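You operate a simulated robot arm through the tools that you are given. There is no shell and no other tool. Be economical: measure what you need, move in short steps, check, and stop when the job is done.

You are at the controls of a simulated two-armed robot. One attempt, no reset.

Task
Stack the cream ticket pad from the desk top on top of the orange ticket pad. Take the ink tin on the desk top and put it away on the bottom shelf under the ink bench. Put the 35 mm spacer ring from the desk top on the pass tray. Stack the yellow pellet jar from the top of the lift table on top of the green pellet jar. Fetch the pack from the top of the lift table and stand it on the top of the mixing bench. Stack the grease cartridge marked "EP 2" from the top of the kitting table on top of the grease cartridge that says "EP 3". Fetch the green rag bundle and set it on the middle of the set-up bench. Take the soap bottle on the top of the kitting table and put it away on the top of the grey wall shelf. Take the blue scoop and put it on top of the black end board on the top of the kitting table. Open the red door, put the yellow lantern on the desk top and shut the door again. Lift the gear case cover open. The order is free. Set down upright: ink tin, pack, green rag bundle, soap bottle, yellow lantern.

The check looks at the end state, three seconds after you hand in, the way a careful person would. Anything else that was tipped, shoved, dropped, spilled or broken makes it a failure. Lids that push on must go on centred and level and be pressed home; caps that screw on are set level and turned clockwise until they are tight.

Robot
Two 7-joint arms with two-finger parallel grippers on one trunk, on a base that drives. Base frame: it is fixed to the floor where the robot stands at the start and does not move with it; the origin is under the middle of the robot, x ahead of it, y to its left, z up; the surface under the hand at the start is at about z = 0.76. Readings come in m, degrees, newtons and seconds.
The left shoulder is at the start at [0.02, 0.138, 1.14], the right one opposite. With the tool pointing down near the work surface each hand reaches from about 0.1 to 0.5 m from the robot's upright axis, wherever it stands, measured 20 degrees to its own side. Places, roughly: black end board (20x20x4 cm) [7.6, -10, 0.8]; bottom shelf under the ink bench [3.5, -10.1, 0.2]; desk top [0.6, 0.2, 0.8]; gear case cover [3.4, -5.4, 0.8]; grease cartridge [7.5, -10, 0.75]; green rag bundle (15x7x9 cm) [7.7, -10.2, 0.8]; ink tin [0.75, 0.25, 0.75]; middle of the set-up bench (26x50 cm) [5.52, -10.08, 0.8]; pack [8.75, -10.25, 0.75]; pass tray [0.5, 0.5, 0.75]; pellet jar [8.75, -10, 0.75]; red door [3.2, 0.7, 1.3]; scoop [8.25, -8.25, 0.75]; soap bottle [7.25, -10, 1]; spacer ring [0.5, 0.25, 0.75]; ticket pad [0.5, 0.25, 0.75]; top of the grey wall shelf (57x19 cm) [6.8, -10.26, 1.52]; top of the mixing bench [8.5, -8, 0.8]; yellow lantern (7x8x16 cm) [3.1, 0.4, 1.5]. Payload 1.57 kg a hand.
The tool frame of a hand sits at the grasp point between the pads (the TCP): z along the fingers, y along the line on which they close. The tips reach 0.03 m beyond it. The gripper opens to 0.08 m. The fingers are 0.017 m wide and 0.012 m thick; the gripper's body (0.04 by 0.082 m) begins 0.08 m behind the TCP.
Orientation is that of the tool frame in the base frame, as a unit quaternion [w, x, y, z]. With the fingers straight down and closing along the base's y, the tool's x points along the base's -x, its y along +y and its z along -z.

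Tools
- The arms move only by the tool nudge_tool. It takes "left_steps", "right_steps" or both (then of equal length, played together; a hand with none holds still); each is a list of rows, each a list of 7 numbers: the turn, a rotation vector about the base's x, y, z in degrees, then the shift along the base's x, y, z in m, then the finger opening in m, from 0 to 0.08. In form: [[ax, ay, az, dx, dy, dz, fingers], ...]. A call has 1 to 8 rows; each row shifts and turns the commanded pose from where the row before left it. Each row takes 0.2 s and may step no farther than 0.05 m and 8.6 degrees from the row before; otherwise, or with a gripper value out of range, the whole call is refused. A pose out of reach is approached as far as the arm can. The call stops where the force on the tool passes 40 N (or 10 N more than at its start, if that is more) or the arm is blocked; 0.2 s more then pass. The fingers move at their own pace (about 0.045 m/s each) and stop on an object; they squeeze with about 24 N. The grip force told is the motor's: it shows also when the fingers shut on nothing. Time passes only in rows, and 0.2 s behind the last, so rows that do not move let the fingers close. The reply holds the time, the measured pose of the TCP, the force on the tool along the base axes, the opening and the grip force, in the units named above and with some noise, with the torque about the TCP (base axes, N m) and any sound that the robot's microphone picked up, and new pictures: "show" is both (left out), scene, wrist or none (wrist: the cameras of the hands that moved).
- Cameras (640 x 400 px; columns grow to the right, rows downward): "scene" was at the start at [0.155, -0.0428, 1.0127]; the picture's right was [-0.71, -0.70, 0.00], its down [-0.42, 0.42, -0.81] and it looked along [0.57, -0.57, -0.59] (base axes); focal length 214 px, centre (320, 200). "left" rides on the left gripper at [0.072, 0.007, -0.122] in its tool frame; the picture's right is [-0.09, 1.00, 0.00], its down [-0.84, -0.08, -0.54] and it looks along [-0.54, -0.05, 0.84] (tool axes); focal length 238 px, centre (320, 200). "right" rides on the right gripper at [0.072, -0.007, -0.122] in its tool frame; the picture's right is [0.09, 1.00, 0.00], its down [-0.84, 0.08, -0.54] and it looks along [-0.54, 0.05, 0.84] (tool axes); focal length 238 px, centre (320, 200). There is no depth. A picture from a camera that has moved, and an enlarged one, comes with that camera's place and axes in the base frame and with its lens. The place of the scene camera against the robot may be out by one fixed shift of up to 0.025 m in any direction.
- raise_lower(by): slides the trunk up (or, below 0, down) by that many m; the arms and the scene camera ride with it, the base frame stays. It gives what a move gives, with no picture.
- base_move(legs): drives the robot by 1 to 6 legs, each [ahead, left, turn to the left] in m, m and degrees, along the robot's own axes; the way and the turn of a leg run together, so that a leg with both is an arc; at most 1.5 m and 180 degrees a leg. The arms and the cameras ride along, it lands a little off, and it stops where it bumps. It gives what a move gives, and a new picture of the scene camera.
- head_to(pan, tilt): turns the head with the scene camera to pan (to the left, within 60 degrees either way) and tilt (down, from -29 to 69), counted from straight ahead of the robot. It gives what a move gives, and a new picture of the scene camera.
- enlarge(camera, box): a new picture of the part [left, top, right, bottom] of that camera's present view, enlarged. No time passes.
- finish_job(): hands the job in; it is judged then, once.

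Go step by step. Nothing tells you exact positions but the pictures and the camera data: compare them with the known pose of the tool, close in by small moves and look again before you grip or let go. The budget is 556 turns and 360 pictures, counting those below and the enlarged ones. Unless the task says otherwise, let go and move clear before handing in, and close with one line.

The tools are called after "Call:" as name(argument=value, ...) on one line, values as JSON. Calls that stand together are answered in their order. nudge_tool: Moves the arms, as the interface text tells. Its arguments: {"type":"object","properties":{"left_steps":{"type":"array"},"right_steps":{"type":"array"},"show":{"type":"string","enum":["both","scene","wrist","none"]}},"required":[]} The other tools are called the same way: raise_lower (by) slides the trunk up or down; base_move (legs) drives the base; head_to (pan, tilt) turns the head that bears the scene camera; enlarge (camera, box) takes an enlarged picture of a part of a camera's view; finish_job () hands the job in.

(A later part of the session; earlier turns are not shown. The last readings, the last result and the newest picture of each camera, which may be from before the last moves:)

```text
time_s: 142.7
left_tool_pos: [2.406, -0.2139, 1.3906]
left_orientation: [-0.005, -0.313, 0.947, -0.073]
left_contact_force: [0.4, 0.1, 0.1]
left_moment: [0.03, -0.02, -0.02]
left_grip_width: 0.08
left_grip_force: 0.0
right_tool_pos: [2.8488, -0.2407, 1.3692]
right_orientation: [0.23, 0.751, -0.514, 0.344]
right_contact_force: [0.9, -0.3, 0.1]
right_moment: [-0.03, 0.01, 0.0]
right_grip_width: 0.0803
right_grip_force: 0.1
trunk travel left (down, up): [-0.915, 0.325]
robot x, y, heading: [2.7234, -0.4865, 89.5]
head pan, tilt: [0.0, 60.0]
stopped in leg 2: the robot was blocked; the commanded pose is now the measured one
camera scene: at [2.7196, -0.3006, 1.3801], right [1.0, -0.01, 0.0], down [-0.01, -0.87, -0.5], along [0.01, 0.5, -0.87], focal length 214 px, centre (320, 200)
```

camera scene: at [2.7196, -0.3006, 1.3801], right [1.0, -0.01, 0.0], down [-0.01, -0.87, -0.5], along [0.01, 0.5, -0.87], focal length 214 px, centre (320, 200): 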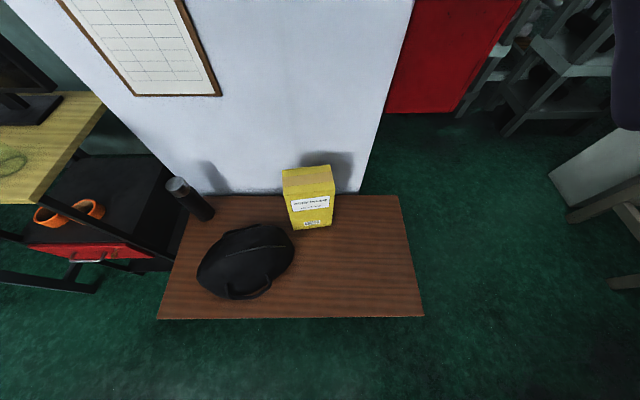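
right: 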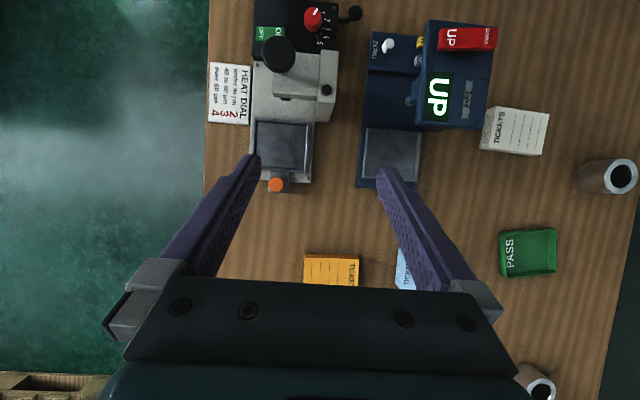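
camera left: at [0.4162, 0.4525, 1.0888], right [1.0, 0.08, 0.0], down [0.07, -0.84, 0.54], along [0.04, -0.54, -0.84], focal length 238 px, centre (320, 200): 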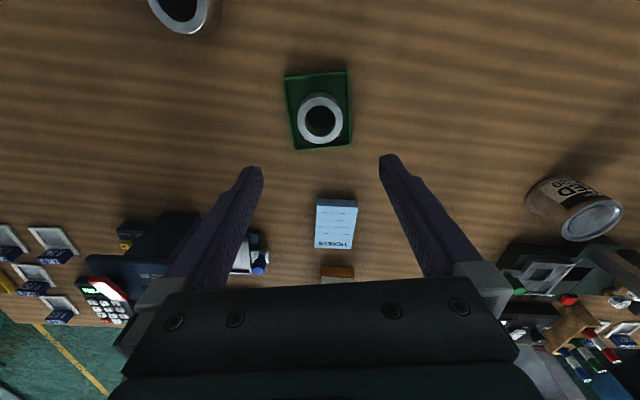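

I move to the free spot near [2.6, -0.41] and turn to heading 0.

Call:
base_move(legs=[[0.07, 0.12, 0]])

Call:
base_move(legs=[[0, 0, -88]])

```text
time_s: 144.0
left_tool_pos: [2.2875, -0.1426, 1.3912]
left_orientation: [-0.006, -0.311, 0.948, -0.073]
left_contact_force: [-0.8, -0.7, 0.4]
left_moment: [0.0, 0.03, 0.01]
left_grip_width: 0.08
left_grip_force: 0.1
right_tool_pos: [2.7316, -0.1701, 1.3702]
right_orientation: [0.23, 0.751, -0.514, 0.345]
right_contact_force: [0.3, 0.6, -0.8]
right_moment: [0.0, 0.02, 0.01]
right_grip_width: 0.0802
right_grip_force: 0.0
trunk travel left (down, up): [-0.915, 0.325]
robot x, y, heading: [2.6006, -0.4129, 89.2]
head pan, tilt: [0.0, 60.0]
camera scene: at [2.6007, -0.2301, 1.3802], right [1.0, -0.01, 0.0], down [-0.01, -0.87, -0.5], along [0.01, 0.5, -0.87], focal length 214 px, centre (320, 200)
```

scene: 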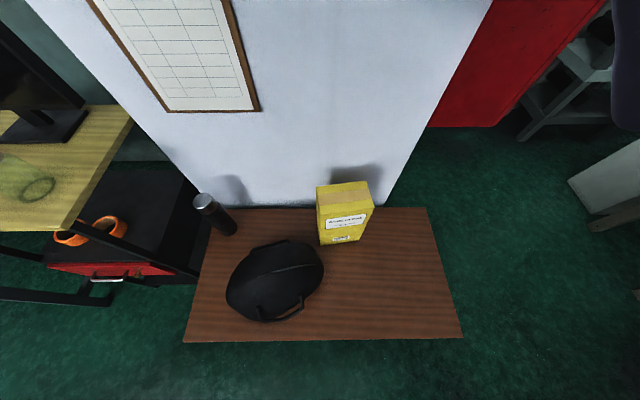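

```text
time_s: 148.1
left_tool_pos: [2.8637, -0.0846, 1.3915]
left_orientation: [-0.054, 0.431, 0.899, -0.048]
left_contact_force: [0.3, 1.6, -0.4]
left_moment: [0.04, 0.02, 0.0]
left_grip_width: 0.0803
left_grip_force: 0.0
right_tool_pos: [2.8562, -0.5315, 1.3707]
right_orientation: [-0.405, -0.187, 0.89, -0.091]
right_contact_force: [0.0, -0.8, 0.4]
right_moment: [0.02, -0.03, -0.01]
right_grip_width: 0.0797
right_grip_force: 0.0
trunk travel left (down, up): [-0.915, 0.325]
robot x, y, heading: [2.6057, -0.4175, 1.9]
head pan, tilt: [0.0, 60.0]
camera scene: at [2.7649, -0.3913, 1.3802], right [0.03, -1.0, 0.0], down [-0.87, -0.03, -0.5], along [0.5, 0.02, -0.87], focal length 214 px, centre (320, 200)
```

scene: 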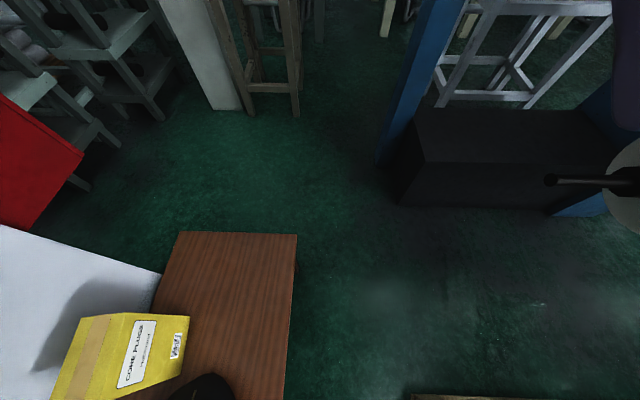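

Clear view: nothing visible stands between table corner and spool tip. I stretch both arms forward to tuck the elbows.

Call:
nudge_tool(left_steps=[[0, 0, 0, 0.04, -0.02, 0, 0.08], [0, 0, 0, 0.04, -0.03, 0, 0.08], [0, 0, 0, 0.04, -0.03, 0, 0.08], [0, 0, 0, 0.04, -0.03, 0, 0.08], [0, 0, 0, 0.03, -0.02, 0, 0.08]], right_steps=[[0, 0, 0, 0.045, 0, 0, 0.08], [0, 0, 0, 0.045, 0, 0, 0.08], [0, 0, 0, 0.045, 0, 0, 0.08], [0, 0, 0, 0.045, 0, 0, 0.08], [0, 0, 0, 0.045, 0, 0, 0.08]], show="none")

Call:
head_to(pan=-60, tilt=15)

```text
time_s: 149.3
left_tool_pos: [3.0432, -0.2139, 1.3715]
left_orientation: [-0.071, 0.429, 0.899, -0.055]
left_contact_force: [-1.0, -0.2, -0.1]
left_moment: [-0.02, 0.02, 0.01]
left_grip_width: 0.0798
left_grip_force: 0.1
left hand out of reach, approached as far as the arm can: row 5
right_tool_pos: [2.8995, -0.5372, 1.3518]
right_orientation: [-0.426, -0.189, 0.881, -0.086]
right_contact_force: [0.9, -0.1, 0.2]
right_moment: [0.0, 0.02, 0.01]
right_grip_width: 0.08
right_grip_force: 0.0
right hand out of reach, approached as far as the arm can: row 2, 3, 4, 5
trunk travel left (down, up): [-0.915, 0.325]
robot x, y, heading: [2.6048, -0.4188, 1.9]
head pan, tilt: [0.0, 60.0]
```

```text
time_s: 150.6
left_tool_pos: [3.0431, -0.2167, 1.3723]
left_orientation: [-0.07, 0.431, 0.898, -0.056]
left_contact_force: [0.7, 0.5, -0.2]
left_moment: [0.01, 0.0, -0.01]
left_grip_width: 0.08
left_grip_force: 0.2
right_tool_pos: [2.8999, -0.5363, 1.3525]
right_orientation: [-0.426, -0.19, 0.88, -0.087]
right_contact_force: [0.5, 0.0, -0.5]
right_moment: [-0.01, -0.02, 0.02]
right_grip_width: 0.0799
right_grip_force: 0.0
trunk travel left (down, up): [-0.915, 0.325]
robot x, y, heading: [2.6036, -0.4147, 1.8]
head pan, tilt: [-60.0, 15.0]
camera scene: at [2.7476, -0.4727, 1.4464], right [-0.85, -0.53, 0.0], down [-0.14, 0.22, -0.97], along [0.51, -0.82, -0.26], focal length 214 px, centre (320, 200)
```

scene: 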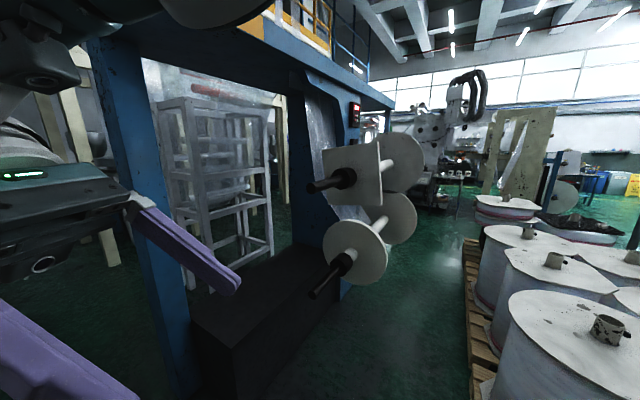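

The right hand points backward, wasting reach. I straighten it to point down while moving forward.

Call:
nudge_tool(right_steps=[[3, -6.8, 0, 0.02, 0, 0, 0.08], [3, -6.8, 0, 0.02, 0, 0, 0.08], [3, -6.8, 0, 0.02, 0, 0, 0.08], [3, -6.8, 0, 0.02, 0, 0, 0.08], [3, -6.8, 0, 0.02, 0, 0, 0.08], [3, -6.8, 0, 0.02, 0, 0, 0.08], [3, -6.8, 0, 0.02, 0, 0, 0.08], [0, 0, 0, 0.02, 0, 0, 0.08]], left_steps=[[0, 0, 6, 0, 0.01, 0, 0.08], [0, 0, 6, 0, 0.01, 0, 0.08], [0, 0, 6, 0, 0.01, 0, 0.08], [0, 0, 6, 0, 0, 0, 0.08], [0, 0, 6, 0, 0, 0, 0.08], [0, 0, 6, 0, 0, 0, 0.08], [0, 0, 6, 0, 0, 0, 0.08], [0, 0, 6, 0, 0, 0, 0.08]], show="none")

```text
time_s: 151.5
left_tool_pos: [3.0471, -0.1858, 1.3902]
left_orientation: [-0.043, 0.271, 0.96, -0.056]
left_contact_force: [0.3, 0.2, -0.9]
left_moment: [0.05, 0.01, 0.01]
left_grip_width: 0.0803
left_grip_force: 0.0
right_tool_pos: [2.9477, -0.5347, 1.3177]
right_orientation: [-0.276, -0.209, 0.937, -0.042]
right_contact_force: [0.0, 0.2, 0.4]
right_moment: [0.03, 0.0, -0.03]
right_grip_width: 0.0802
right_grip_force: 0.1
trunk travel left (down, up): [-0.915, 0.325]
robot x, y, heading: [2.6021, -0.4145, 2.0]
head pan, tilt: [-60.0, 15.0]
stopped in row 4 (right hand): the arm was blocked; the commanded pose is now the measured one
```

Call:
nudge_tool(right_steps=[[2.4, -6, 0, 0.02, 0.01, 0.005, 0.08], [2.4, -6, 0, 0.02, 0.01, 0.005, 0.08], [2.4, -6, 0, 0.02, 0.01, 0.005, 0.08], [2.4, -6, 0, 0.02, 0.01, 0, 0.08], [2.4, -6, 0, 0.02, 0.01, 0, 0.08], [0, 0, -5, 0.02, 0, 0, 0.08], [0, 0, -5, 0.02, 0, 0, 0.08]], left_steps=[[0, 0, 5, 0, 0, 0, 0.08], [0, 0, 5, 0, 0, 0, 0.08], [0, 0, 5, 0, 0, 0, 0.08], [0, 0, 5, 0, 0, 0, 0.08], [0, 0, 5, 0, 0, 0, 0.08], [0, 0, 0, 0, 0, 0, 0.08], [0, 0, 0, 0, 0, 0, 0.08]], show="none")

Call:
base_move(legs=[[0.12, -0.05, 0]])

```text
time_s: 153.1
left_tool_pos: [3.0462, -0.1831, 1.3909]
left_orientation: [-0.03, 0.056, 0.996, -0.066]
left_contact_force: [0.0, 0.0, 0.2]
left_moment: [-0.02, 0.01, 0.0]
left_grip_width: 0.0802
left_grip_force: 0.0
right_tool_pos: [3.0755, -0.4851, 1.3334]
right_orientation: [-0.001, -0.131, 0.991, 0.003]
right_contact_force: [0.0, -0.7, 0.5]
right_moment: [0.01, 0.02, -0.01]
right_grip_width: 0.0799
right_grip_force: 0.1
right hand out of reach, approached as far as the arm can: row 7
trunk travel left (down, up): [-0.915, 0.325]
robot x, y, heading: [2.6074, -0.4149, 2.0]
head pan, tilt: [-60.0, 15.0]
```

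```text
time_s: 154.4
left_tool_pos: [3.1461, -0.2317, 1.3871]
left_orientation: [-0.035, 0.058, 0.996, -0.064]
left_contact_force: [2.1, -0.9, 0.2]
left_moment: [0.07, 0.12, -0.01]
left_grip_width: 0.0796
left_grip_force: 0.0
right_tool_pos: [3.1713, -0.5323, 1.3283]
right_orientation: [-0.006, -0.129, 0.992, 0.004]
right_contact_force: [0.9, -0.4, 0.2]
right_moment: [0.06, 0.11, -0.01]
right_grip_width: 0.0797
right_grip_force: 0.0
trunk travel left (down, up): [-0.915, 0.325]
robot x, y, heading: [2.7091, -0.4626, 1.6]
head pan, tilt: [-60.0, 15.0]
camera scene: at [2.8447, -0.5178, 1.4453], right [-0.85, -0.52, 0.01], down [-0.14, 0.22, -0.96], along [0.5, -0.82, -0.27], focal length 214 px, centre (320, 200)
```

scene: 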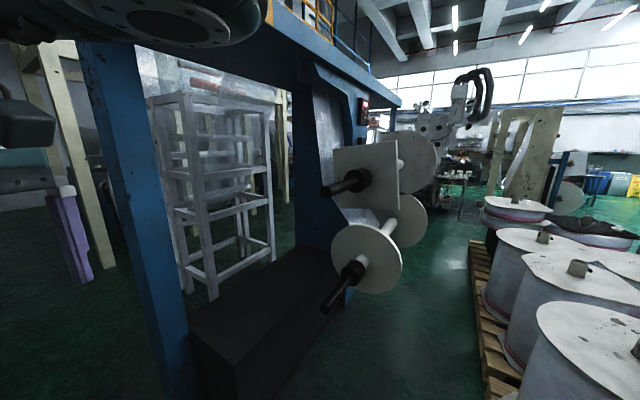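

Arms extended. I continue forward along y≈-0.57.

Call:
base_move(legs=[[0.12, -0.09, 0], [0.35, -0.01, 0]])

```text
time_s: 155.2
left_tool_pos: [3.1479, -0.2374, 1.3909]
left_orientation: [-0.032, 0.064, 0.995, -0.064]
left_contact_force: [0.0, 0.9, 0.7]
left_moment: [-0.02, -0.02, 0.0]
left_grip_width: 0.0802
left_grip_force: 0.1
right_tool_pos: [3.171, -0.5384, 1.3318]
right_orientation: [-0.003, -0.123, 0.992, 0.004]
right_contact_force: [-1.2, 0.5, -0.7]
right_moment: [0.0, -0.08, 0.01]
right_grip_width: 0.0799
right_grip_force: 0.1
trunk travel left (down, up): [-0.915, 0.325]
robot x, y, heading: [2.7039, -0.4645, 0.8]
head pan, tilt: [-60.0, 15.0]
stopped in leg 1: the robot was blocked; the commanded pose is now the measured one
camera scene: at [2.8433, -0.5205, 1.4453], right [-0.86, -0.51, 0.0], down [-0.13, 0.22, -0.97], along [0.5, -0.83, -0.26], focal length 214 px, centre (320, 200)
```

scene: 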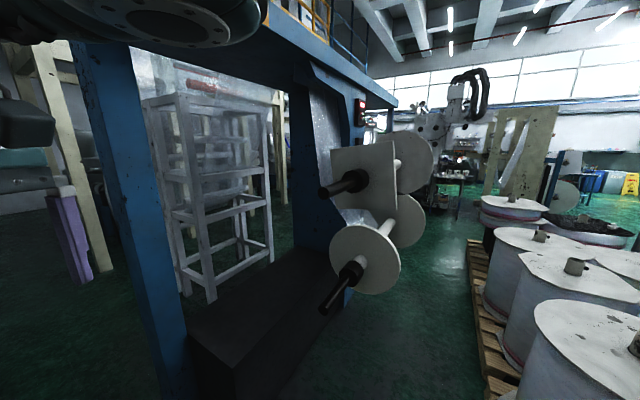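

Still blocked here; the wide rear seems to hit the drums. I retreat to the free spot, raise a bit more, and go diagonally with the rear trailing over the table side.

Call:
raise_lower(by=0.2)

Call:
base_move(legs=[[-0.11, 0.05, 0]])

Call:
base_move(legs=[[0, 0, -46], [0.3, 0, 0]])

```text
time_s: 157.4
left_tool_pos: [3.1469, -0.242, 1.5906]
left_orientation: [-0.033, 0.067, 0.995, -0.062]
left_contact_force: [-0.5, 0.6, -1.2]
left_moment: [0.0, -0.02, -0.02]
left_grip_width: 0.08
left_grip_force: 0.1
right_tool_pos: [3.169, -0.5423, 1.532]
right_orientation: [-0.002, -0.121, 0.993, 0.006]
right_contact_force: [0.3, -0.1, -0.2]
right_moment: [0.03, 0.02, 0.03]
right_grip_width: 0.0801
right_grip_force: 0.0
trunk travel left (down, up): [-1.115, 0.125]
robot x, y, heading: [2.7021, -0.4609, 0.5]
head pan, tilt: [-60.0, 15.0]
```

```text
time_s: 158.7
left_tool_pos: [3.0399, -0.1911, 1.5913]
left_orientation: [-0.031, 0.065, 0.995, -0.066]
left_contact_force: [0.1, -0.3, 0.4]
left_moment: [-0.01, 0.04, 0.01]
left_grip_width: 0.08
left_grip_force: 0.1
right_tool_pos: [3.0631, -0.4917, 1.5335]
right_orientation: [-0.002, -0.123, 0.992, 0.003]
right_contact_force: [1.3, -0.2, -0.1]
right_moment: [0.01, -0.03, 0.0]
right_grip_width: 0.0803
right_grip_force: 0.1
trunk travel left (down, up): [-1.115, 0.125]
robot x, y, heading: [2.5907, -0.4153, 1.1]
head pan, tilt: [-60.0, 15.0]
camera scene: at [2.7354, -0.4745, 1.6465], right [-0.86, -0.51, 0.0], down [-0.13, 0.22, -0.97], along [0.5, -0.83, -0.26], focal length 214 px, centre (320, 200)
```

scene: 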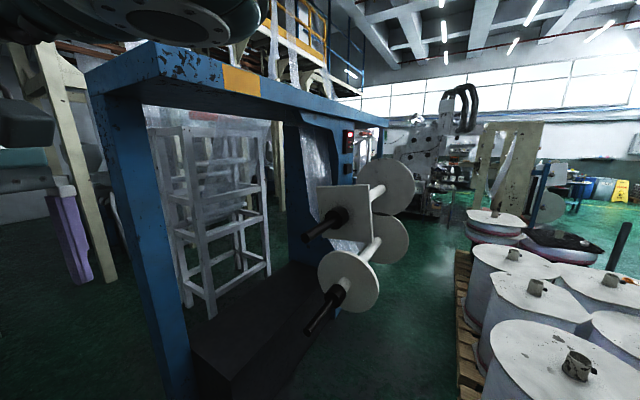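

```text
time_s: 161.7
left_tool_pos: [3.0875, -0.6018, 1.5915]
left_orientation: [-0.053, 0.446, 0.892, -0.048]
left_contact_force: [0.0, 0.3, 0.6]
left_moment: [0.0, 0.01, -0.03]
left_grip_width: 0.0799
left_grip_force: 0.0
right_tool_pos: [2.8835, -0.8252, 1.5344]
right_orientation: [-0.016, 0.268, 0.963, 0.007]
right_contact_force: [-0.8, -0.3, 0.1]
right_moment: [0.01, -0.04, -0.03]
right_grip_width: 0.08
right_grip_force: 0.0
trunk travel left (down, up): [-1.115, 0.125]
robot x, y, heading: [2.6143, -0.4396, -44.9]
head pan, tilt: [-60.0, 15.0]
stopped in leg 2: the force on the tool passed its limit at 204 N (the readings are from after the stop); the commanded pose is now the measured one
camera scene: at [2.6576, -0.5798, 1.6465], right [-0.97, 0.26, 0.0], down [0.07, 0.25, -0.97], along [-0.25, -0.93, -0.26], focal length 214 px, centre (320, 200)
```

scene: 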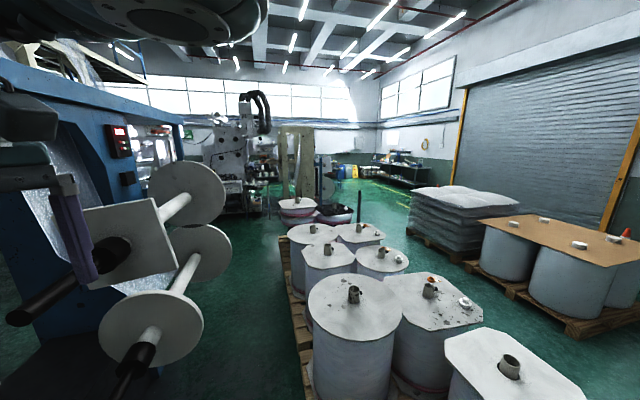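

A hand met something hard near [3.0, -0.7, 1.55], though nothing is visible there. I look through both wrist cameras.

Call:
enlarge(camera="left", box=[0, 0, 640, 400])

Call:
enlarge(camera="right", box=[0, 0, 640, 400])

```text
1.00 times, centred on (320, 200) of left (not enlarged: the box is as wide or as high as the picture)
camera zoom: at [3.0685, -0.5357, 1.7152], right [0.84, 0.52, -0.14], down [0.51, -0.7, 0.5], along [0.17, -0.49, -0.85], focal length 238 px, centre (320, 200)
```

zoom: 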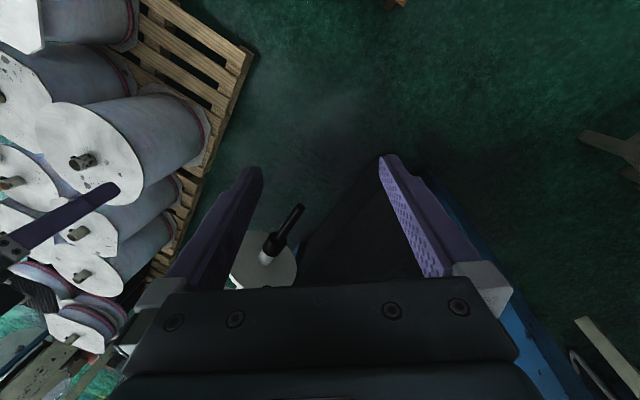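

```text
1.00 times, centred on (320, 200) of right (not enlarged: the box is as wide or as high as the picture)
camera zoom: at [2.8217, -0.7978, 1.6586], right [0.43, 0.9, 0.01], down [0.77, -0.38, 0.51], along [0.46, -0.22, -0.86], focal length 238 px, centre (320, 200)
```

zoom: 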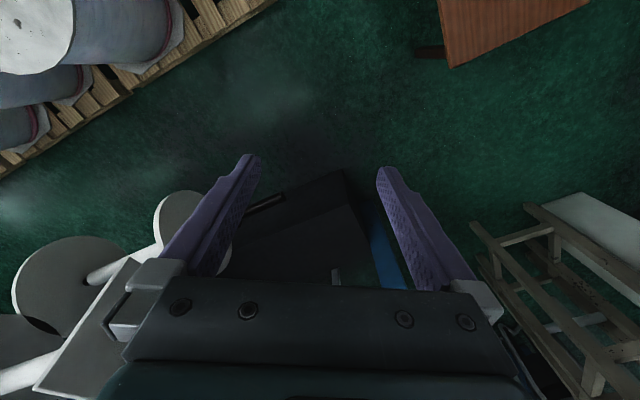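

The jolt was the base against the pallet corner; my lane was 6 cm off the gap's centre line. I raise the arms above the spools, shift left onto the line and go through diagonally.

Call:
raise_lower(by=0.12)

Call:
base_move(legs=[[-0.02, 0.06, 0]])

```text
time_s: 163.2
left_tool_pos: [3.0882, -0.6011, 1.7115]
left_orientation: [-0.054, 0.446, 0.892, -0.049]
left_contact_force: [0.4, 0.2, -0.5]
left_moment: [-0.01, 0.02, 0.01]
left_grip_width: 0.0802
left_grip_force: 0.0
right_tool_pos: [2.8836, -0.826, 1.6555]
right_orientation: [-0.016, 0.268, 0.963, 0.007]
right_contact_force: [-4.3, 0.5, 2.3]
right_moment: [-0.09, -0.69, -0.02]
right_grip_width: 0.08
right_grip_force: 0.0
trunk travel left (down, up): [-1.235, 0.005]
robot x, y, heading: [2.6179, -0.4383, -45.0]
head pan, tilt: [-60.0, 15.0]
```

```text
time_s: 164.0
left_tool_pos: [3.0934, -0.5908, 1.711]
left_orientation: [-0.054, 0.448, 0.891, -0.048]
left_contact_force: [-0.2, -0.4, -0.3]
left_moment: [0.03, 0.01, -0.04]
left_grip_width: 0.0801
left_grip_force: 0.1
right_tool_pos: [2.8826, -0.8225, 1.6542]
right_orientation: [-0.019, 0.28, 0.96, 0.002]
right_contact_force: [-0.3, 0.2, -0.4]
right_moment: [-0.01, 0.0, 0.01]
right_grip_width: 0.08
right_grip_force: 0.0
trunk travel left (down, up): [-1.235, 0.005]
robot x, y, heading: [2.6258, -0.4296, -44.7]
head pan, tilt: [-60.0, 15.0]
stopped in leg 1: the force on the tool passed its limit at 54 N (the readings are from after the stop); the commanded pose is now the measured one
camera scene: at [2.6625, -0.5689, 1.7665], right [-0.97, 0.26, 0.0], down [0.07, 0.25, -0.97], along [-0.25, -0.93, -0.26], focal length 214 px, centre (320, 200)
```

scene: 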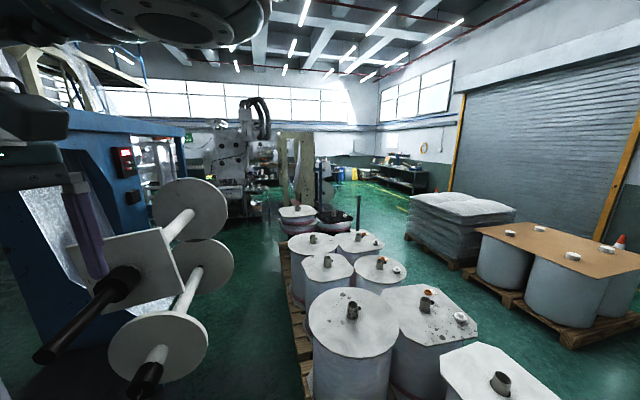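

The right hand really touched something unseen near [2.95, -0.85], so this passage is closed to me. I leave the lantern for later by another way, and go back to the desk for the ink tin.

Call:
base_move(legs=[[-0.05, 0.05, 0], [0, 0, 45]])

Call:
base_move(legs=[[-0.25, -0.13, 0], [-0.9, 0.02, 0], [-0.9, 0.05, 0]])

```text
time_s: 167.1
left_tool_pos: [3.0672, -0.1306, 1.7106]
left_orientation: [-0.031, 0.063, 0.995, -0.066]
left_contact_force: [0.3, -0.1, 0.1]
left_moment: [0.02, 0.04, -0.03]
left_grip_width: 0.0802
left_grip_force: 0.1
right_tool_pos: [3.0864, -0.4433, 1.6552]
right_orientation: [-0.018, -0.118, 0.993, -0.006]
right_contact_force: [-0.7, 0.4, 0.2]
right_moment: [-0.02, -0.01, -0.02]
right_grip_width: 0.0798
right_grip_force: 0.1
trunk travel left (down, up): [-1.235, 0.005]
robot x, y, heading: [2.6225, -0.3598, 1.1]
head pan, tilt: [-60.0, 15.0]
camera scene: at [2.7636, -0.4147, 1.7665], right [-0.86, -0.52, 0.0], down [-0.13, 0.22, -0.97], along [0.5, -0.83, -0.26], focal length 214 px, centre (320, 200)
```

scene: 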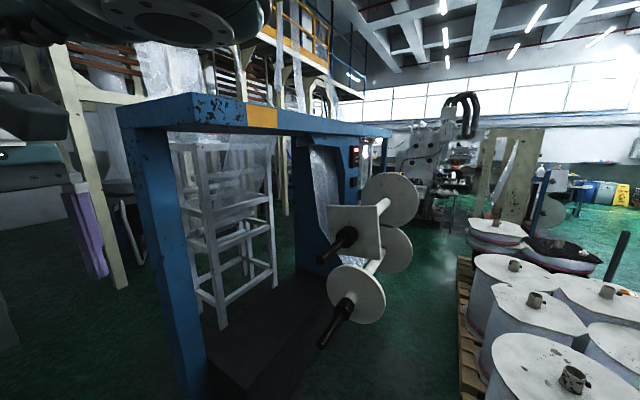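

```text
time_s: 177.8
left_tool_pos: [1.0048, -0.2326, 1.7117]
left_orientation: [-0.031, 0.064, 0.995, -0.066]
left_contact_force: [-1.0, 0.2, 0.2]
left_moment: [0.0, -0.02, -0.01]
left_grip_width: 0.0798
left_grip_force: 0.1
right_tool_pos: [1.0236, -0.5442, 1.655]
right_orientation: [-0.018, -0.116, 0.993, -0.005]
right_contact_force: [0.5, -0.4, 0.6]
right_moment: [0.0, 0.0, 0.01]
right_grip_width: 0.08
right_grip_force: 0.1
trunk travel left (down, up): [-1.235, 0.005]
robot x, y, heading: [0.5593, -0.4583, 1.2]
head pan, tilt: [-60.0, 15.0]
camera scene: at [0.7015, -0.5149, 1.7665], right [-0.86, -0.51, 0.0], down [-0.13, 0.22, -0.97], along [0.5, -0.83, -0.26], focal length 214 px, centre (320, 200)
```

scene: 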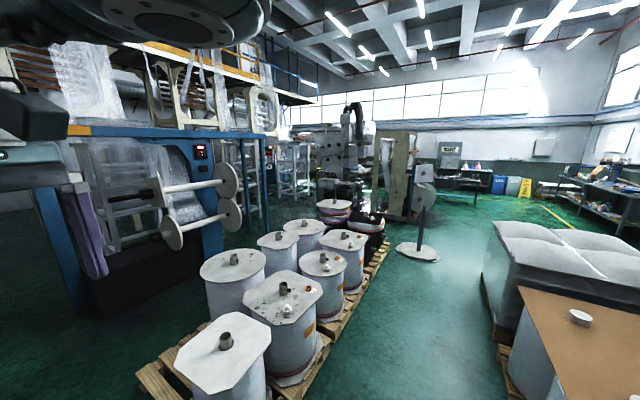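

Back beside the desk. I retract the arms while high, then move in toward the tin and lower the trunk.

Call:
nudge_tool(left_steps=[[0, 0, 0, -0.04, 0.02, 0, 0.08], [0, 0, 0, -0.04, 0.02, 0, 0.08], [0, 0, 0, -0.04, 0.02, 0, 0.08], [0, 0, 0, -0.03, 0.02, 0, 0.08]], right_steps=[[0, 0, 0, -0.04, -0.02, 0, 0.08], [0, 0, 0, -0.04, -0.03, 0, 0.08], [0, 0, 0, -0.04, -0.03, 0, 0.08], [0, 0, 0, -0.04, -0.03, 0, 0.08]], show="none")

Call:
raise_lower(by=-0.4)

Call:
base_move(legs=[[-0.16, 0.45, -1]])

Call:
raise_lower(by=-0.3)

Call:
head_to(pan=30, tilt=35)

```text
time_s: 178.8
left_tool_pos: [0.8537, -0.1518, 1.7132]
left_orientation: [-0.031, 0.065, 0.995, -0.067]
left_contact_force: [0.6, 0.3, 0.3]
left_moment: [0.01, 0.01, 0.0]
left_grip_width: 0.08
left_grip_force: 0.0
right_tool_pos: [1.0239, -0.5443, 1.6552]
right_orientation: [-0.018, -0.116, 0.993, -0.006]
right_contact_force: [0.0, -0.1, -0.7]
right_moment: [0.01, 0.01, -0.01]
right_grip_width: 0.08
right_grip_force: 0.2
right hand out of reach, approached as far as the arm can: row 1, 2, 3, 4
trunk travel left (down, up): [-1.235, 0.005]
robot x, y, heading: [0.5583, -0.4538, 1.0]
head pan, tilt: [-60.0, 15.0]
```

```text
time_s: 182.7
left_tool_pos: [0.8551, -0.1525, 1.3128]
left_orientation: [-0.031, 0.064, 0.995, -0.065]
left_contact_force: [-0.1, -0.6, 0.5]
left_moment: [-0.02, -0.04, 0.04]
left_grip_width: 0.0799
left_grip_force: 0.1
right_tool_pos: [1.0237, -0.5449, 1.2544]
right_orientation: [-0.019, -0.117, 0.993, -0.005]
right_contact_force: [-0.8, 0.1, 0.3]
right_moment: [-0.01, 0.01, -0.02]
right_grip_width: 0.0802
right_grip_force: 0.0
trunk travel left (down, up): [-0.835, 0.405]
robot x, y, heading: [0.561, -0.4526, 0.9]
head pan, tilt: [-60.0, 15.0]
```

```text
time_s: 185.5
left_tool_pos: [0.6953, 0.2926, 1.314]
left_orientation: [-0.031, 0.072, 0.995, -0.065]
left_contact_force: [1.3, 0.3, 1.2]
left_moment: [0.01, -0.02, -0.03]
left_grip_width: 0.08
left_grip_force: 0.0
right_tool_pos: [0.8596, -0.1001, 1.255]
right_orientation: [-0.019, -0.109, 0.994, -0.005]
right_contact_force: [0.8, -0.7, -0.6]
right_moment: [-0.02, 0.01, -0.03]
right_grip_width: 0.0799
right_grip_force: 0.0
trunk travel left (down, up): [-0.835, 0.405]
robot x, y, heading: [0.3979, -0.0039, -0.0]
head pan, tilt: [-60.0, 15.0]
camera scene: at [0.537, -0.0667, 1.3665], right [-0.87, -0.5, 0.0], down [-0.13, 0.22, -0.97], along [0.48, -0.84, -0.26], focal length 214 px, centre (320, 200)
```

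scene: 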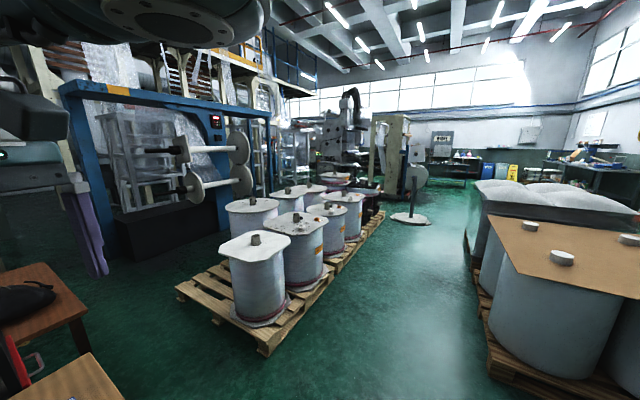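

```text
time_s: 188.5
left_tool_pos: [0.6965, 0.293, 1.0146]
left_orientation: [-0.031, 0.072, 0.995, -0.065]
left_contact_force: [0.3, 1.0, -0.4]
left_moment: [0.05, 0.0, -0.01]
left_grip_width: 0.0802
left_grip_force: 0.0
right_tool_pos: [0.8604, -0.1008, 0.9541]
right_orientation: [-0.019, -0.109, 0.994, -0.005]
right_contact_force: [0.1, -0.5, -0.1]
right_moment: [0.03, -0.05, 0.05]
right_grip_width: 0.0799
right_grip_force: 0.0
trunk travel left (down, up): [-0.535, 0.705]
robot x, y, heading: [0.3982, -0.0049, -0.2]
head pan, tilt: [-60.0, 15.0]
```

```text
time_s: 190.2
left_tool_pos: [0.6959, 0.2946, 1.0128]
left_orientation: [-0.031, 0.072, 0.995, -0.065]
left_contact_force: [-0.4, 0.8, 0.4]
left_moment: [-0.05, 0.01, -0.02]
left_grip_width: 0.0801
left_grip_force: 0.1
right_tool_pos: [0.8594, -0.1001, 0.955]
right_orientation: [-0.018, -0.109, 0.994, -0.005]
right_contact_force: [-0.1, 0.6, -0.2]
right_moment: [0.0, -0.01, -0.01]
right_grip_width: 0.08
right_grip_force: 0.0
trunk travel left (down, up): [-0.535, 0.705]
robot x, y, heading: [0.4002, -0.0034, 0.0]
head pan, tilt: [30.0, 35.0]
camera scene: at [0.5666, 0.0581, 1.0345], right [0.5, -0.87, 0.0], down [-0.5, -0.29, -0.82], along [0.71, 0.41, -0.57], focal length 214 px, centre (320, 200)
```

scene: 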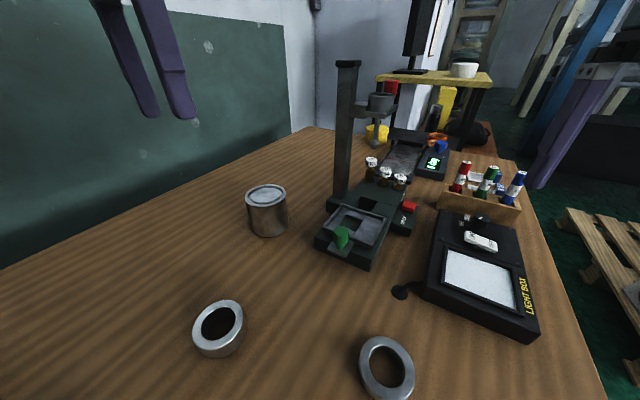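

The tin stands near [0.78, 0.29]. I level the left hand and look with its camera.

Call:
nudge_tool(left_steps=[[7.2, -4.1, 0, 0, 0, 0, 0.08], [0, 0, 8, -0.02, 0, 0, 0.08], [0, 0, 0, 0, 0, 0, 0.08]], show="wrist")

```text
time_s: 190.9
left_tool_pos: [0.6687, 0.298, 0.9959]
left_orientation: [-0.038, -0.007, 0.999, 0.003]
left_contact_force: [-0.9, 0.0, 0.6]
left_moment: [-0.02, -0.01, 0.01]
left_grip_width: 0.08
left_grip_force: 0.1
right_tool_pos: [0.8605, -0.101, 0.9538]
right_orientation: [-0.018, -0.109, 0.994, -0.006]
right_contact_force: [-0.2, 0.5, 0.5]
right_moment: [-0.03, -0.01, 0.0]
right_grip_width: 0.0802
right_grip_force: 0.0
trunk travel left (down, up): [-0.535, 0.705]
robot x, y, heading: [0.3928, -0.0042, -0.2]
head pan, tilt: [30.0, 35.0]
camera left: at [0.6072, 0.3017, 1.1245], right [0.08, 1.0, 0.0], down [0.88, -0.07, 0.48], along [0.47, -0.04, -0.88], focal length 238 px, centre (320, 200)
```

left: 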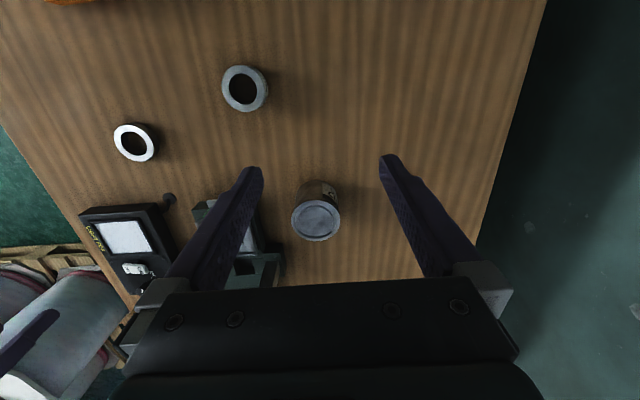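

The tin is about 75 mm wide, centred near [0.803, 0.281] with its top at 0.83. I pitch the left hand 45° forward for a slanted side grip.

Call:
nudge_tool(left_steps=[[0, -8.2, 0, 0, -0.003, 0, 0.08], [0, -8.2, 0, 0, -0.003, 0, 0.08], [0, -8.2, 0, 0, -0.003, 0, 0.08], [0, -8.2, 0, 0, -0.004, 0, 0.08], [0, -8.2, 0, 0, -0.004, 0, 0.08], [0, -8.2, 0, 0, 0, 0, 0.08], [0, 0, 0, 0, 0, 0, 0.08]], show="wrist")

```text
time_s: 192.6
left_tool_pos: [0.7285, 0.3129, 1.0199]
left_orientation: [0.417, 0.002, 0.909, 0.0]
left_contact_force: [0.5, 0.4, -0.2]
left_moment: [0.02, 0.01, 0.01]
left_grip_width: 0.08
left_grip_force: 0.0
left hand out of reach, approached as far as the arm can: row 4, 5, 6
right_tool_pos: [0.8597, -0.1011, 0.9547]
right_orientation: [-0.019, -0.109, 0.994, -0.006]
right_contact_force: [0.7, 0.3, 0.1]
right_moment: [0.0, -0.01, 0.02]
right_grip_width: 0.08
right_grip_force: 0.0
trunk travel left (down, up): [-0.535, 0.705]
robot x, y, heading: [0.3963, -0.0061, 0.0]
head pan, tilt: [30.0, 35.0]
camera left: at [0.5902, 0.3188, 1.0454], right [0.06, 1.0, 0.07], down [0.13, -0.08, 0.99], along [0.99, -0.05, -0.14], focal length 238 px, centre (320, 200)
```

left: 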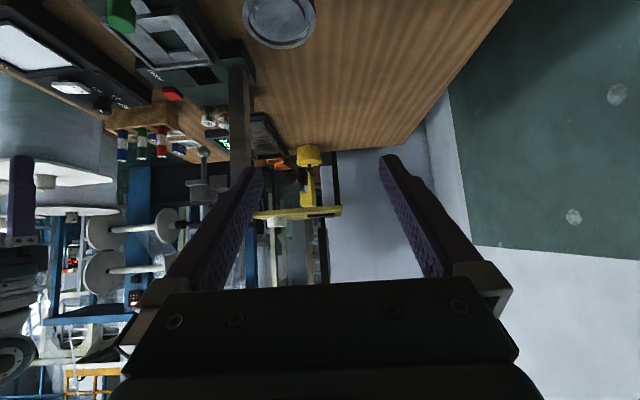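

Pitched well. I back the base 6 cm for room and move to the pre-grasp point.

Call:
base_move(legs=[[-0.07, 0, 0]])

Call:
nudge_tool(left_steps=[[0, 0, 0, 0.03, -0.01, -0.03, 0.08], [0, 0, 0, 0.03, -0.01, -0.035, 0.08], [0, 0, 0, 0.01, -0.01, -0.04, 0.08], [0, 0, 0, 0, -0.002, -0.045, 0.08], [0, 0, 0, 0, 0, 0, 0.08]], show="both")

```text
time_s: 193.6
left_tool_pos: [0.6588, 0.3122, 1.0197]
left_orientation: [0.416, 0.002, 0.909, 0.001]
left_contact_force: [-0.4, 0.0, -0.8]
left_moment: [0.02, -0.03, -0.01]
left_grip_width: 0.0799
left_grip_force: 0.0
right_tool_pos: [0.7896, -0.1009, 0.9542]
right_orientation: [-0.019, -0.109, 0.994, -0.005]
right_contact_force: [-0.2, 0.1, 0.7]
right_moment: [-0.02, -0.02, 0.02]
right_grip_width: 0.0799
right_grip_force: 0.0
trunk travel left (down, up): [-0.535, 0.705]
robot x, y, heading: [0.3276, -0.003, 0.1]
head pan, tilt: [30.0, 35.0]
camera scene: at [0.4969, 0.0583, 1.0344], right [0.5, -0.87, 0.0], down [-0.5, -0.29, -0.82], along [0.71, 0.41, -0.57], focal length 214 px, centre (320, 200)
```

scene: 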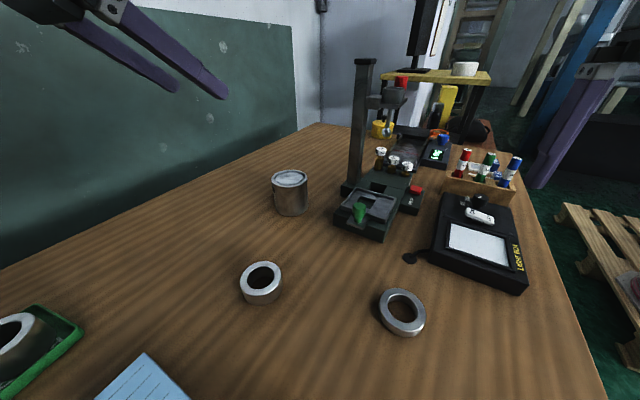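

```text
time_s: 194.8
left_tool_pos: [0.7283, 0.2794, 0.8699]
left_orientation: [0.416, 0.002, 0.909, 0.001]
left_contact_force: [-0.2, 0.4, 0.1]
left_moment: [-0.01, 0.01, 0.01]
left_grip_width: 0.08
left_grip_force: 0.0
right_tool_pos: [0.7907, -0.101, 0.9546]
right_orientation: [-0.019, -0.109, 0.994, -0.006]
right_contact_force: [-1.1, -0.1, 0.3]
right_moment: [0.03, -0.01, 0.03]
right_grip_width: 0.08
right_grip_force: 0.0
trunk travel left (down, up): [-0.535, 0.705]
robot x, y, heading: [0.3311, -0.005, -0.1]
head pan, tilt: [30.0, 35.0]
camera scene: at [0.4972, 0.0583, 1.0345], right [0.5, -0.87, 0.0], down [-0.5, -0.29, -0.82], along [0.71, 0.41, -0.57], focal length 214 px, centre (320, 200)
camera left: at [0.5896, 0.2866, 0.8953], right [0.06, 1.0, 0.07], down [0.14, -0.08, 0.99], along [0.99, -0.05, -0.14], focal length 238 px, centre (320, 200)
```

scene: 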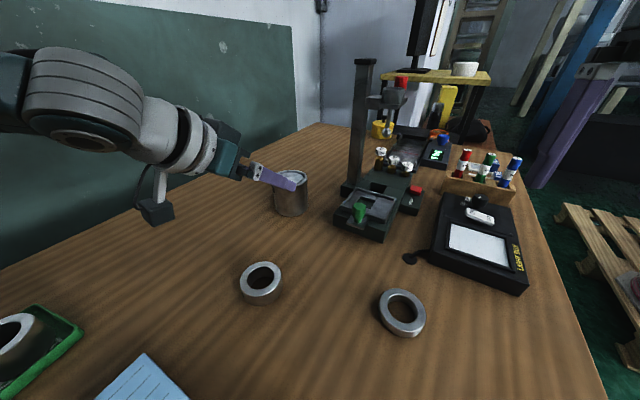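
left: 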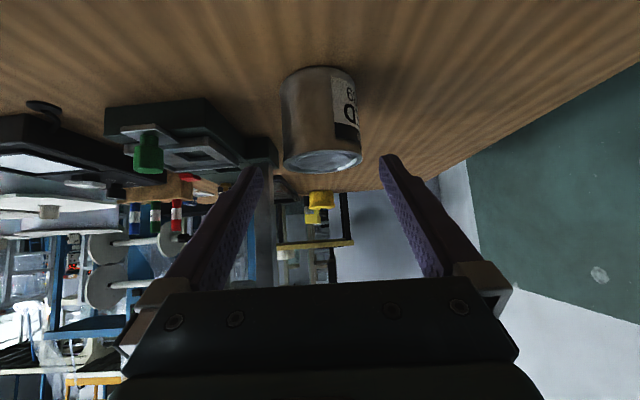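

The tin is at y≈0.283 and about 71 mm wide. I shift 3.5 mm and advance along the finger direction.

Call:
nudge_tool(left_steps=[[0, 0, 0, 0, 0.0035, 0, 0.08], [0, 0, 0, 0.019, 0, -0.0163, 0.08], [0, 0, 0, 0.019, 0, -0.0163, 0.08], [0, 0, 0, 0.019, 0, -0.0163, 0.08], [0, 0, 0, 0.014, 0, -0.012, 0.08], [0, 0, 0, 0, 0, 0, 0.08]], show="wrist")

```text
time_s: 196.2
left_tool_pos: [0.8003, 0.2842, 0.8105]
left_orientation: [0.416, 0.003, 0.909, 0.0]
left_contact_force: [0.0, -0.1, 0.0]
left_moment: [-0.02, -0.01, 0.03]
left_grip_width: 0.08
left_grip_force: 0.1
right_tool_pos: [0.7893, -0.0999, 0.955]
right_orientation: [-0.018, -0.109, 0.994, -0.005]
right_contact_force: [-0.3, -0.6, -0.6]
right_moment: [0.01, 0.01, -0.01]
right_grip_width: 0.0801
right_grip_force: 0.1
trunk travel left (down, up): [-0.535, 0.705]
robot x, y, heading: [0.3237, -0.0081, 0.2]
head pan, tilt: [30.0, 35.0]
camera left: at [0.6621, 0.2903, 0.8361], right [0.06, 1.0, 0.07], down [0.14, -0.08, 0.99], along [0.99, -0.05, -0.14], focal length 238 px, centre (320, 200)
```

left: 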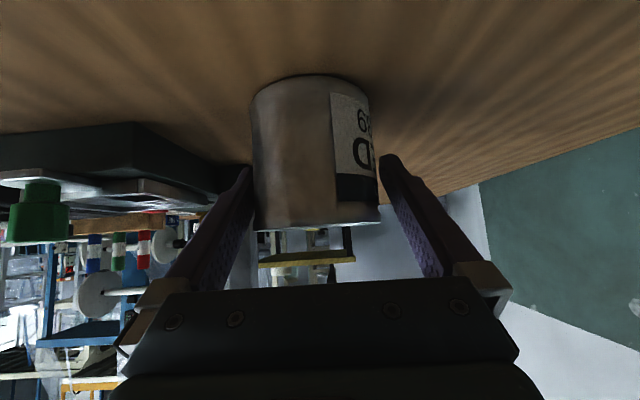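

The fingers straddle the tin. I close and lift.

Call:
nudge_tool(left_steps=[[0, 0, 0, 0, 0, 0, 0.05], [0, 0, 0, 0, 0, 0, 0.05], [0, 0, 0, 0, 0, 0, 0.05], [0, 0, 0, 0, 0, 0.02, 0.05], [0, 0, 0, 0, 0, 0.04, 0.05], [0, 0, 0, 0, 0, 0.04, 0.05], [0, 0, 0, 0, 0, 0, 0.05]], show="wrist")

```text
time_s: 197.8
left_tool_pos: [0.8004, 0.2849, 0.9104]
left_orientation: [0.415, 0.003, 0.91, 0.0]
left_contact_force: [0.3, 0.1, -3.5]
left_moment: [0.01, -0.01, 0.03]
left_grip_width: 0.0702
left_grip_force: 23.9
right_tool_pos: [0.7906, -0.1013, 0.9547]
right_orientation: [-0.019, -0.109, 0.994, -0.005]
right_contact_force: [-0.5, 0.4, 1.0]
right_moment: [0.03, 0.02, -0.01]
right_grip_width: 0.0802
right_grip_force: 0.0
trunk travel left (down, up): [-0.535, 0.705]
robot x, y, heading: [0.3264, -0.0058, -0.0]
head pan, tilt: [30.0, 35.0]
camera left: at [0.6618, 0.2904, 0.9359], right [0.06, 1.0, 0.07], down [0.14, -0.08, 0.99], along [0.99, -0.05, -0.14], focal length 238 px, centre (320, 200)
```

left: 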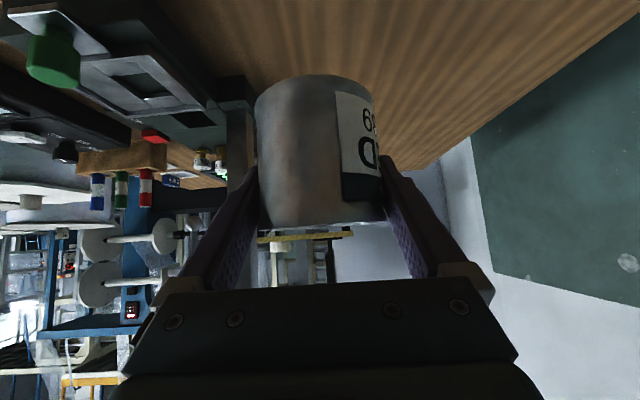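

Holding the ink tin (bottom 5 cm below the TCP). I raise the trunk, back away from the desk gear, move out sideways, and head for the southern aisle.

Call:
raise_lower(by=0.3)

Call:
base_move(legs=[[-0.3, 0, 0], [0, -0.6, 0], [0.65, 0, 0], [0, 0, -90], [1.2, 0, 0], [1.2, 0, 0]])

```text
time_s: 200.8
left_tool_pos: [0.8004, 0.2832, 1.2097]
left_orientation: [0.415, 0.001, 0.91, 0.002]
left_contact_force: [-0.2, 1.2, -3.4]
left_moment: [0.02, 0.01, -0.01]
left_grip_width: 0.0705
left_grip_force: 24.9
right_tool_pos: [0.7901, -0.1018, 1.2549]
right_orientation: [-0.018, -0.109, 0.994, -0.006]
right_contact_force: [-0.3, 0.2, -0.8]
right_moment: [0.02, -0.02, 0.02]
right_grip_width: 0.0797
right_grip_force: 0.0
trunk travel left (down, up): [-0.835, 0.405]
robot x, y, heading: [0.3272, -0.0058, -0.1]
head pan, tilt: [30.0, 35.0]
```

```text
time_s: 224.2
left_tool_pos: [0.9815, -3.4913, 1.2099]
left_orientation: [0.297, 0.641, 0.645, -0.291]
left_contact_force: [1.4, 0.6, -3.5]
left_moment: [0.01, 0.01, -0.01]
left_grip_width: 0.0699
left_grip_force: 24.2
right_tool_pos: [0.5966, -3.4854, 1.2553]
right_orientation: [-0.016, 0.621, 0.783, 0.009]
right_contact_force: [0.0, -0.4, 0.0]
right_moment: [-0.01, 0.0, -0.04]
right_grip_width: 0.08
right_grip_force: 0.0
trunk travel left (down, up): [-0.835, 0.405]
robot x, y, heading: [0.6847, -3.0234, -89.6]
head pan, tilt: [30.0, 35.0]
camera scene: at [0.7266, -3.1777, 1.3344], right [-0.86, -0.51, 0.0], down [-0.29, 0.49, -0.82], along [0.42, -0.7, -0.57], focal length 214 px, centre (320, 200)
```

scene: 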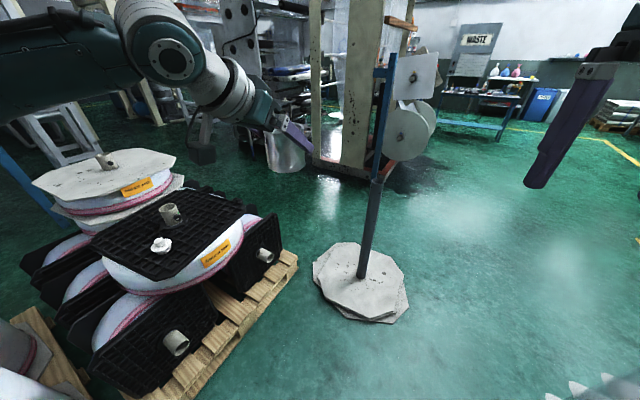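

The aisle worked. A pole stand is at [0.92, -4.07]. I look ahead to plan.

Call:
head_to(pan=15, tilt=5)

```text
time_s: 225.2
left_tool_pos: [0.9816, -3.491, 1.2098]
left_orientation: [0.296, 0.642, 0.645, -0.292]
left_contact_force: [0.5, 0.3, -2.3]
left_moment: [-0.03, -0.01, 0.0]
left_grip_width: 0.0701
left_grip_force: 23.5
right_tool_pos: [0.5963, -3.485, 1.2553]
right_orientation: [-0.016, 0.621, 0.783, 0.009]
right_contact_force: [-0.3, 0.3, -0.5]
right_moment: [0.0, 0.0, 0.04]
right_grip_width: 0.0799
right_grip_force: 0.1
trunk travel left (down, up): [-0.835, 0.405]
robot x, y, heading: [0.6885, -3.0178, -89.3]
head pan, tilt: [15.0, 5.0]
camera scene: at [0.7066, -3.1904, 1.3825], right [-0.96, -0.27, 0.0], down [-0.02, 0.09, -1.0], along [0.27, -0.96, -0.09], focal length 214 px, centre (320, 200)
```

scene: 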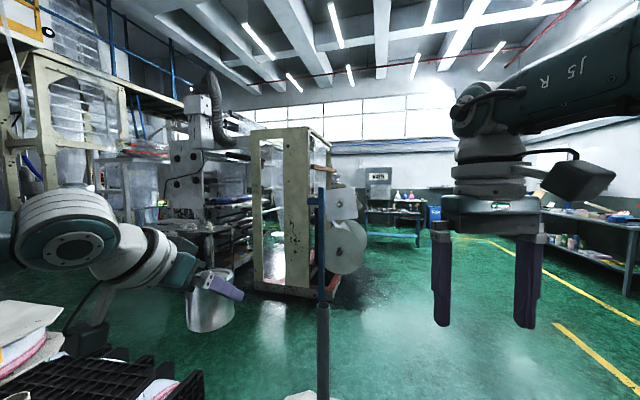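

I steer round the stand on its west side, then east towards the gear machine.

Call:
base_move(legs=[[0.48, -0.17, 0], [0.45, -0.22, 0], [0.75, 0, 0], [0, 0, 89], [1.5, 0, 0]])

```text
time_s: 245.3
left_tool_pos: [2.3058, -4.3878, 1.2093]
left_orientation: [0.416, -0.005, 0.909, 0.004]
left_contact_force: [0.5, 0.6, -2.5]
left_moment: [-0.05, -0.01, 0.02]
left_grip_width: 0.0699
left_grip_force: 23.4
right_tool_pos: [2.3026, -4.7724, 1.2543]
right_orientation: [-0.019, -0.115, 0.993, -0.006]
right_contact_force: [0.5, -0.4, 0.3]
right_moment: [-0.01, 0.01, 0.03]
right_grip_width: 0.0803
right_grip_force: 0.2
trunk travel left (down, up): [-0.835, 0.405]
robot x, y, heading: [1.8376, -4.685, 1.0]
head pan, tilt: [15.0, 5.0]
camera scene: at [2.0197, -4.6378, 1.3826], right [0.27, -0.96, 0.0], down [-0.08, -0.02, -1.0], along [0.96, 0.27, -0.09], focal length 214 px, centre (320, 200)
```

scene: 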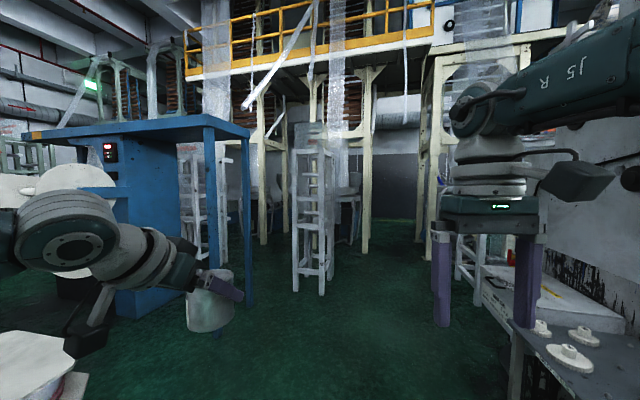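

Call:
head_to(pan=-35, tilt=20)

```text
time_s: 246.5
left_tool_pos: [2.3069, -4.3881, 1.21]
left_orientation: [0.415, -0.004, 0.91, 0.004]
left_contact_force: [0.9, 0.0, -3.6]
left_moment: [0.0, 0.02, 0.01]
left_grip_width: 0.07
left_grip_force: 23.9
right_tool_pos: [2.3023, -4.7719, 1.2547]
right_orientation: [-0.019, -0.116, 0.993, -0.006]
right_contact_force: [0.4, -0.1, 0.4]
right_moment: [-0.02, -0.02, -0.03]
right_grip_width: 0.0799
right_grip_force: 0.1
trunk travel left (down, up): [-0.835, 0.405]
robot x, y, heading: [1.8372, -4.6832, 1.0]
head pan, tilt: [-35.0, 20.0]
camera scene: at [2.0085, -4.7151, 1.3583], right [-0.56, -0.83, 0.0], down [-0.28, 0.19, -0.94], along [0.78, -0.53, -0.34], focal length 214 px, centre (320, 200)
```

scene: 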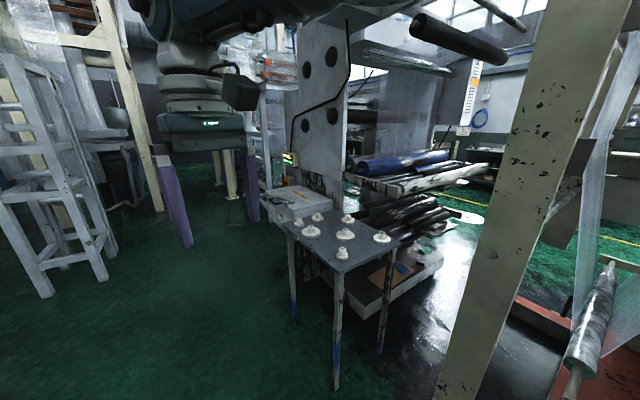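

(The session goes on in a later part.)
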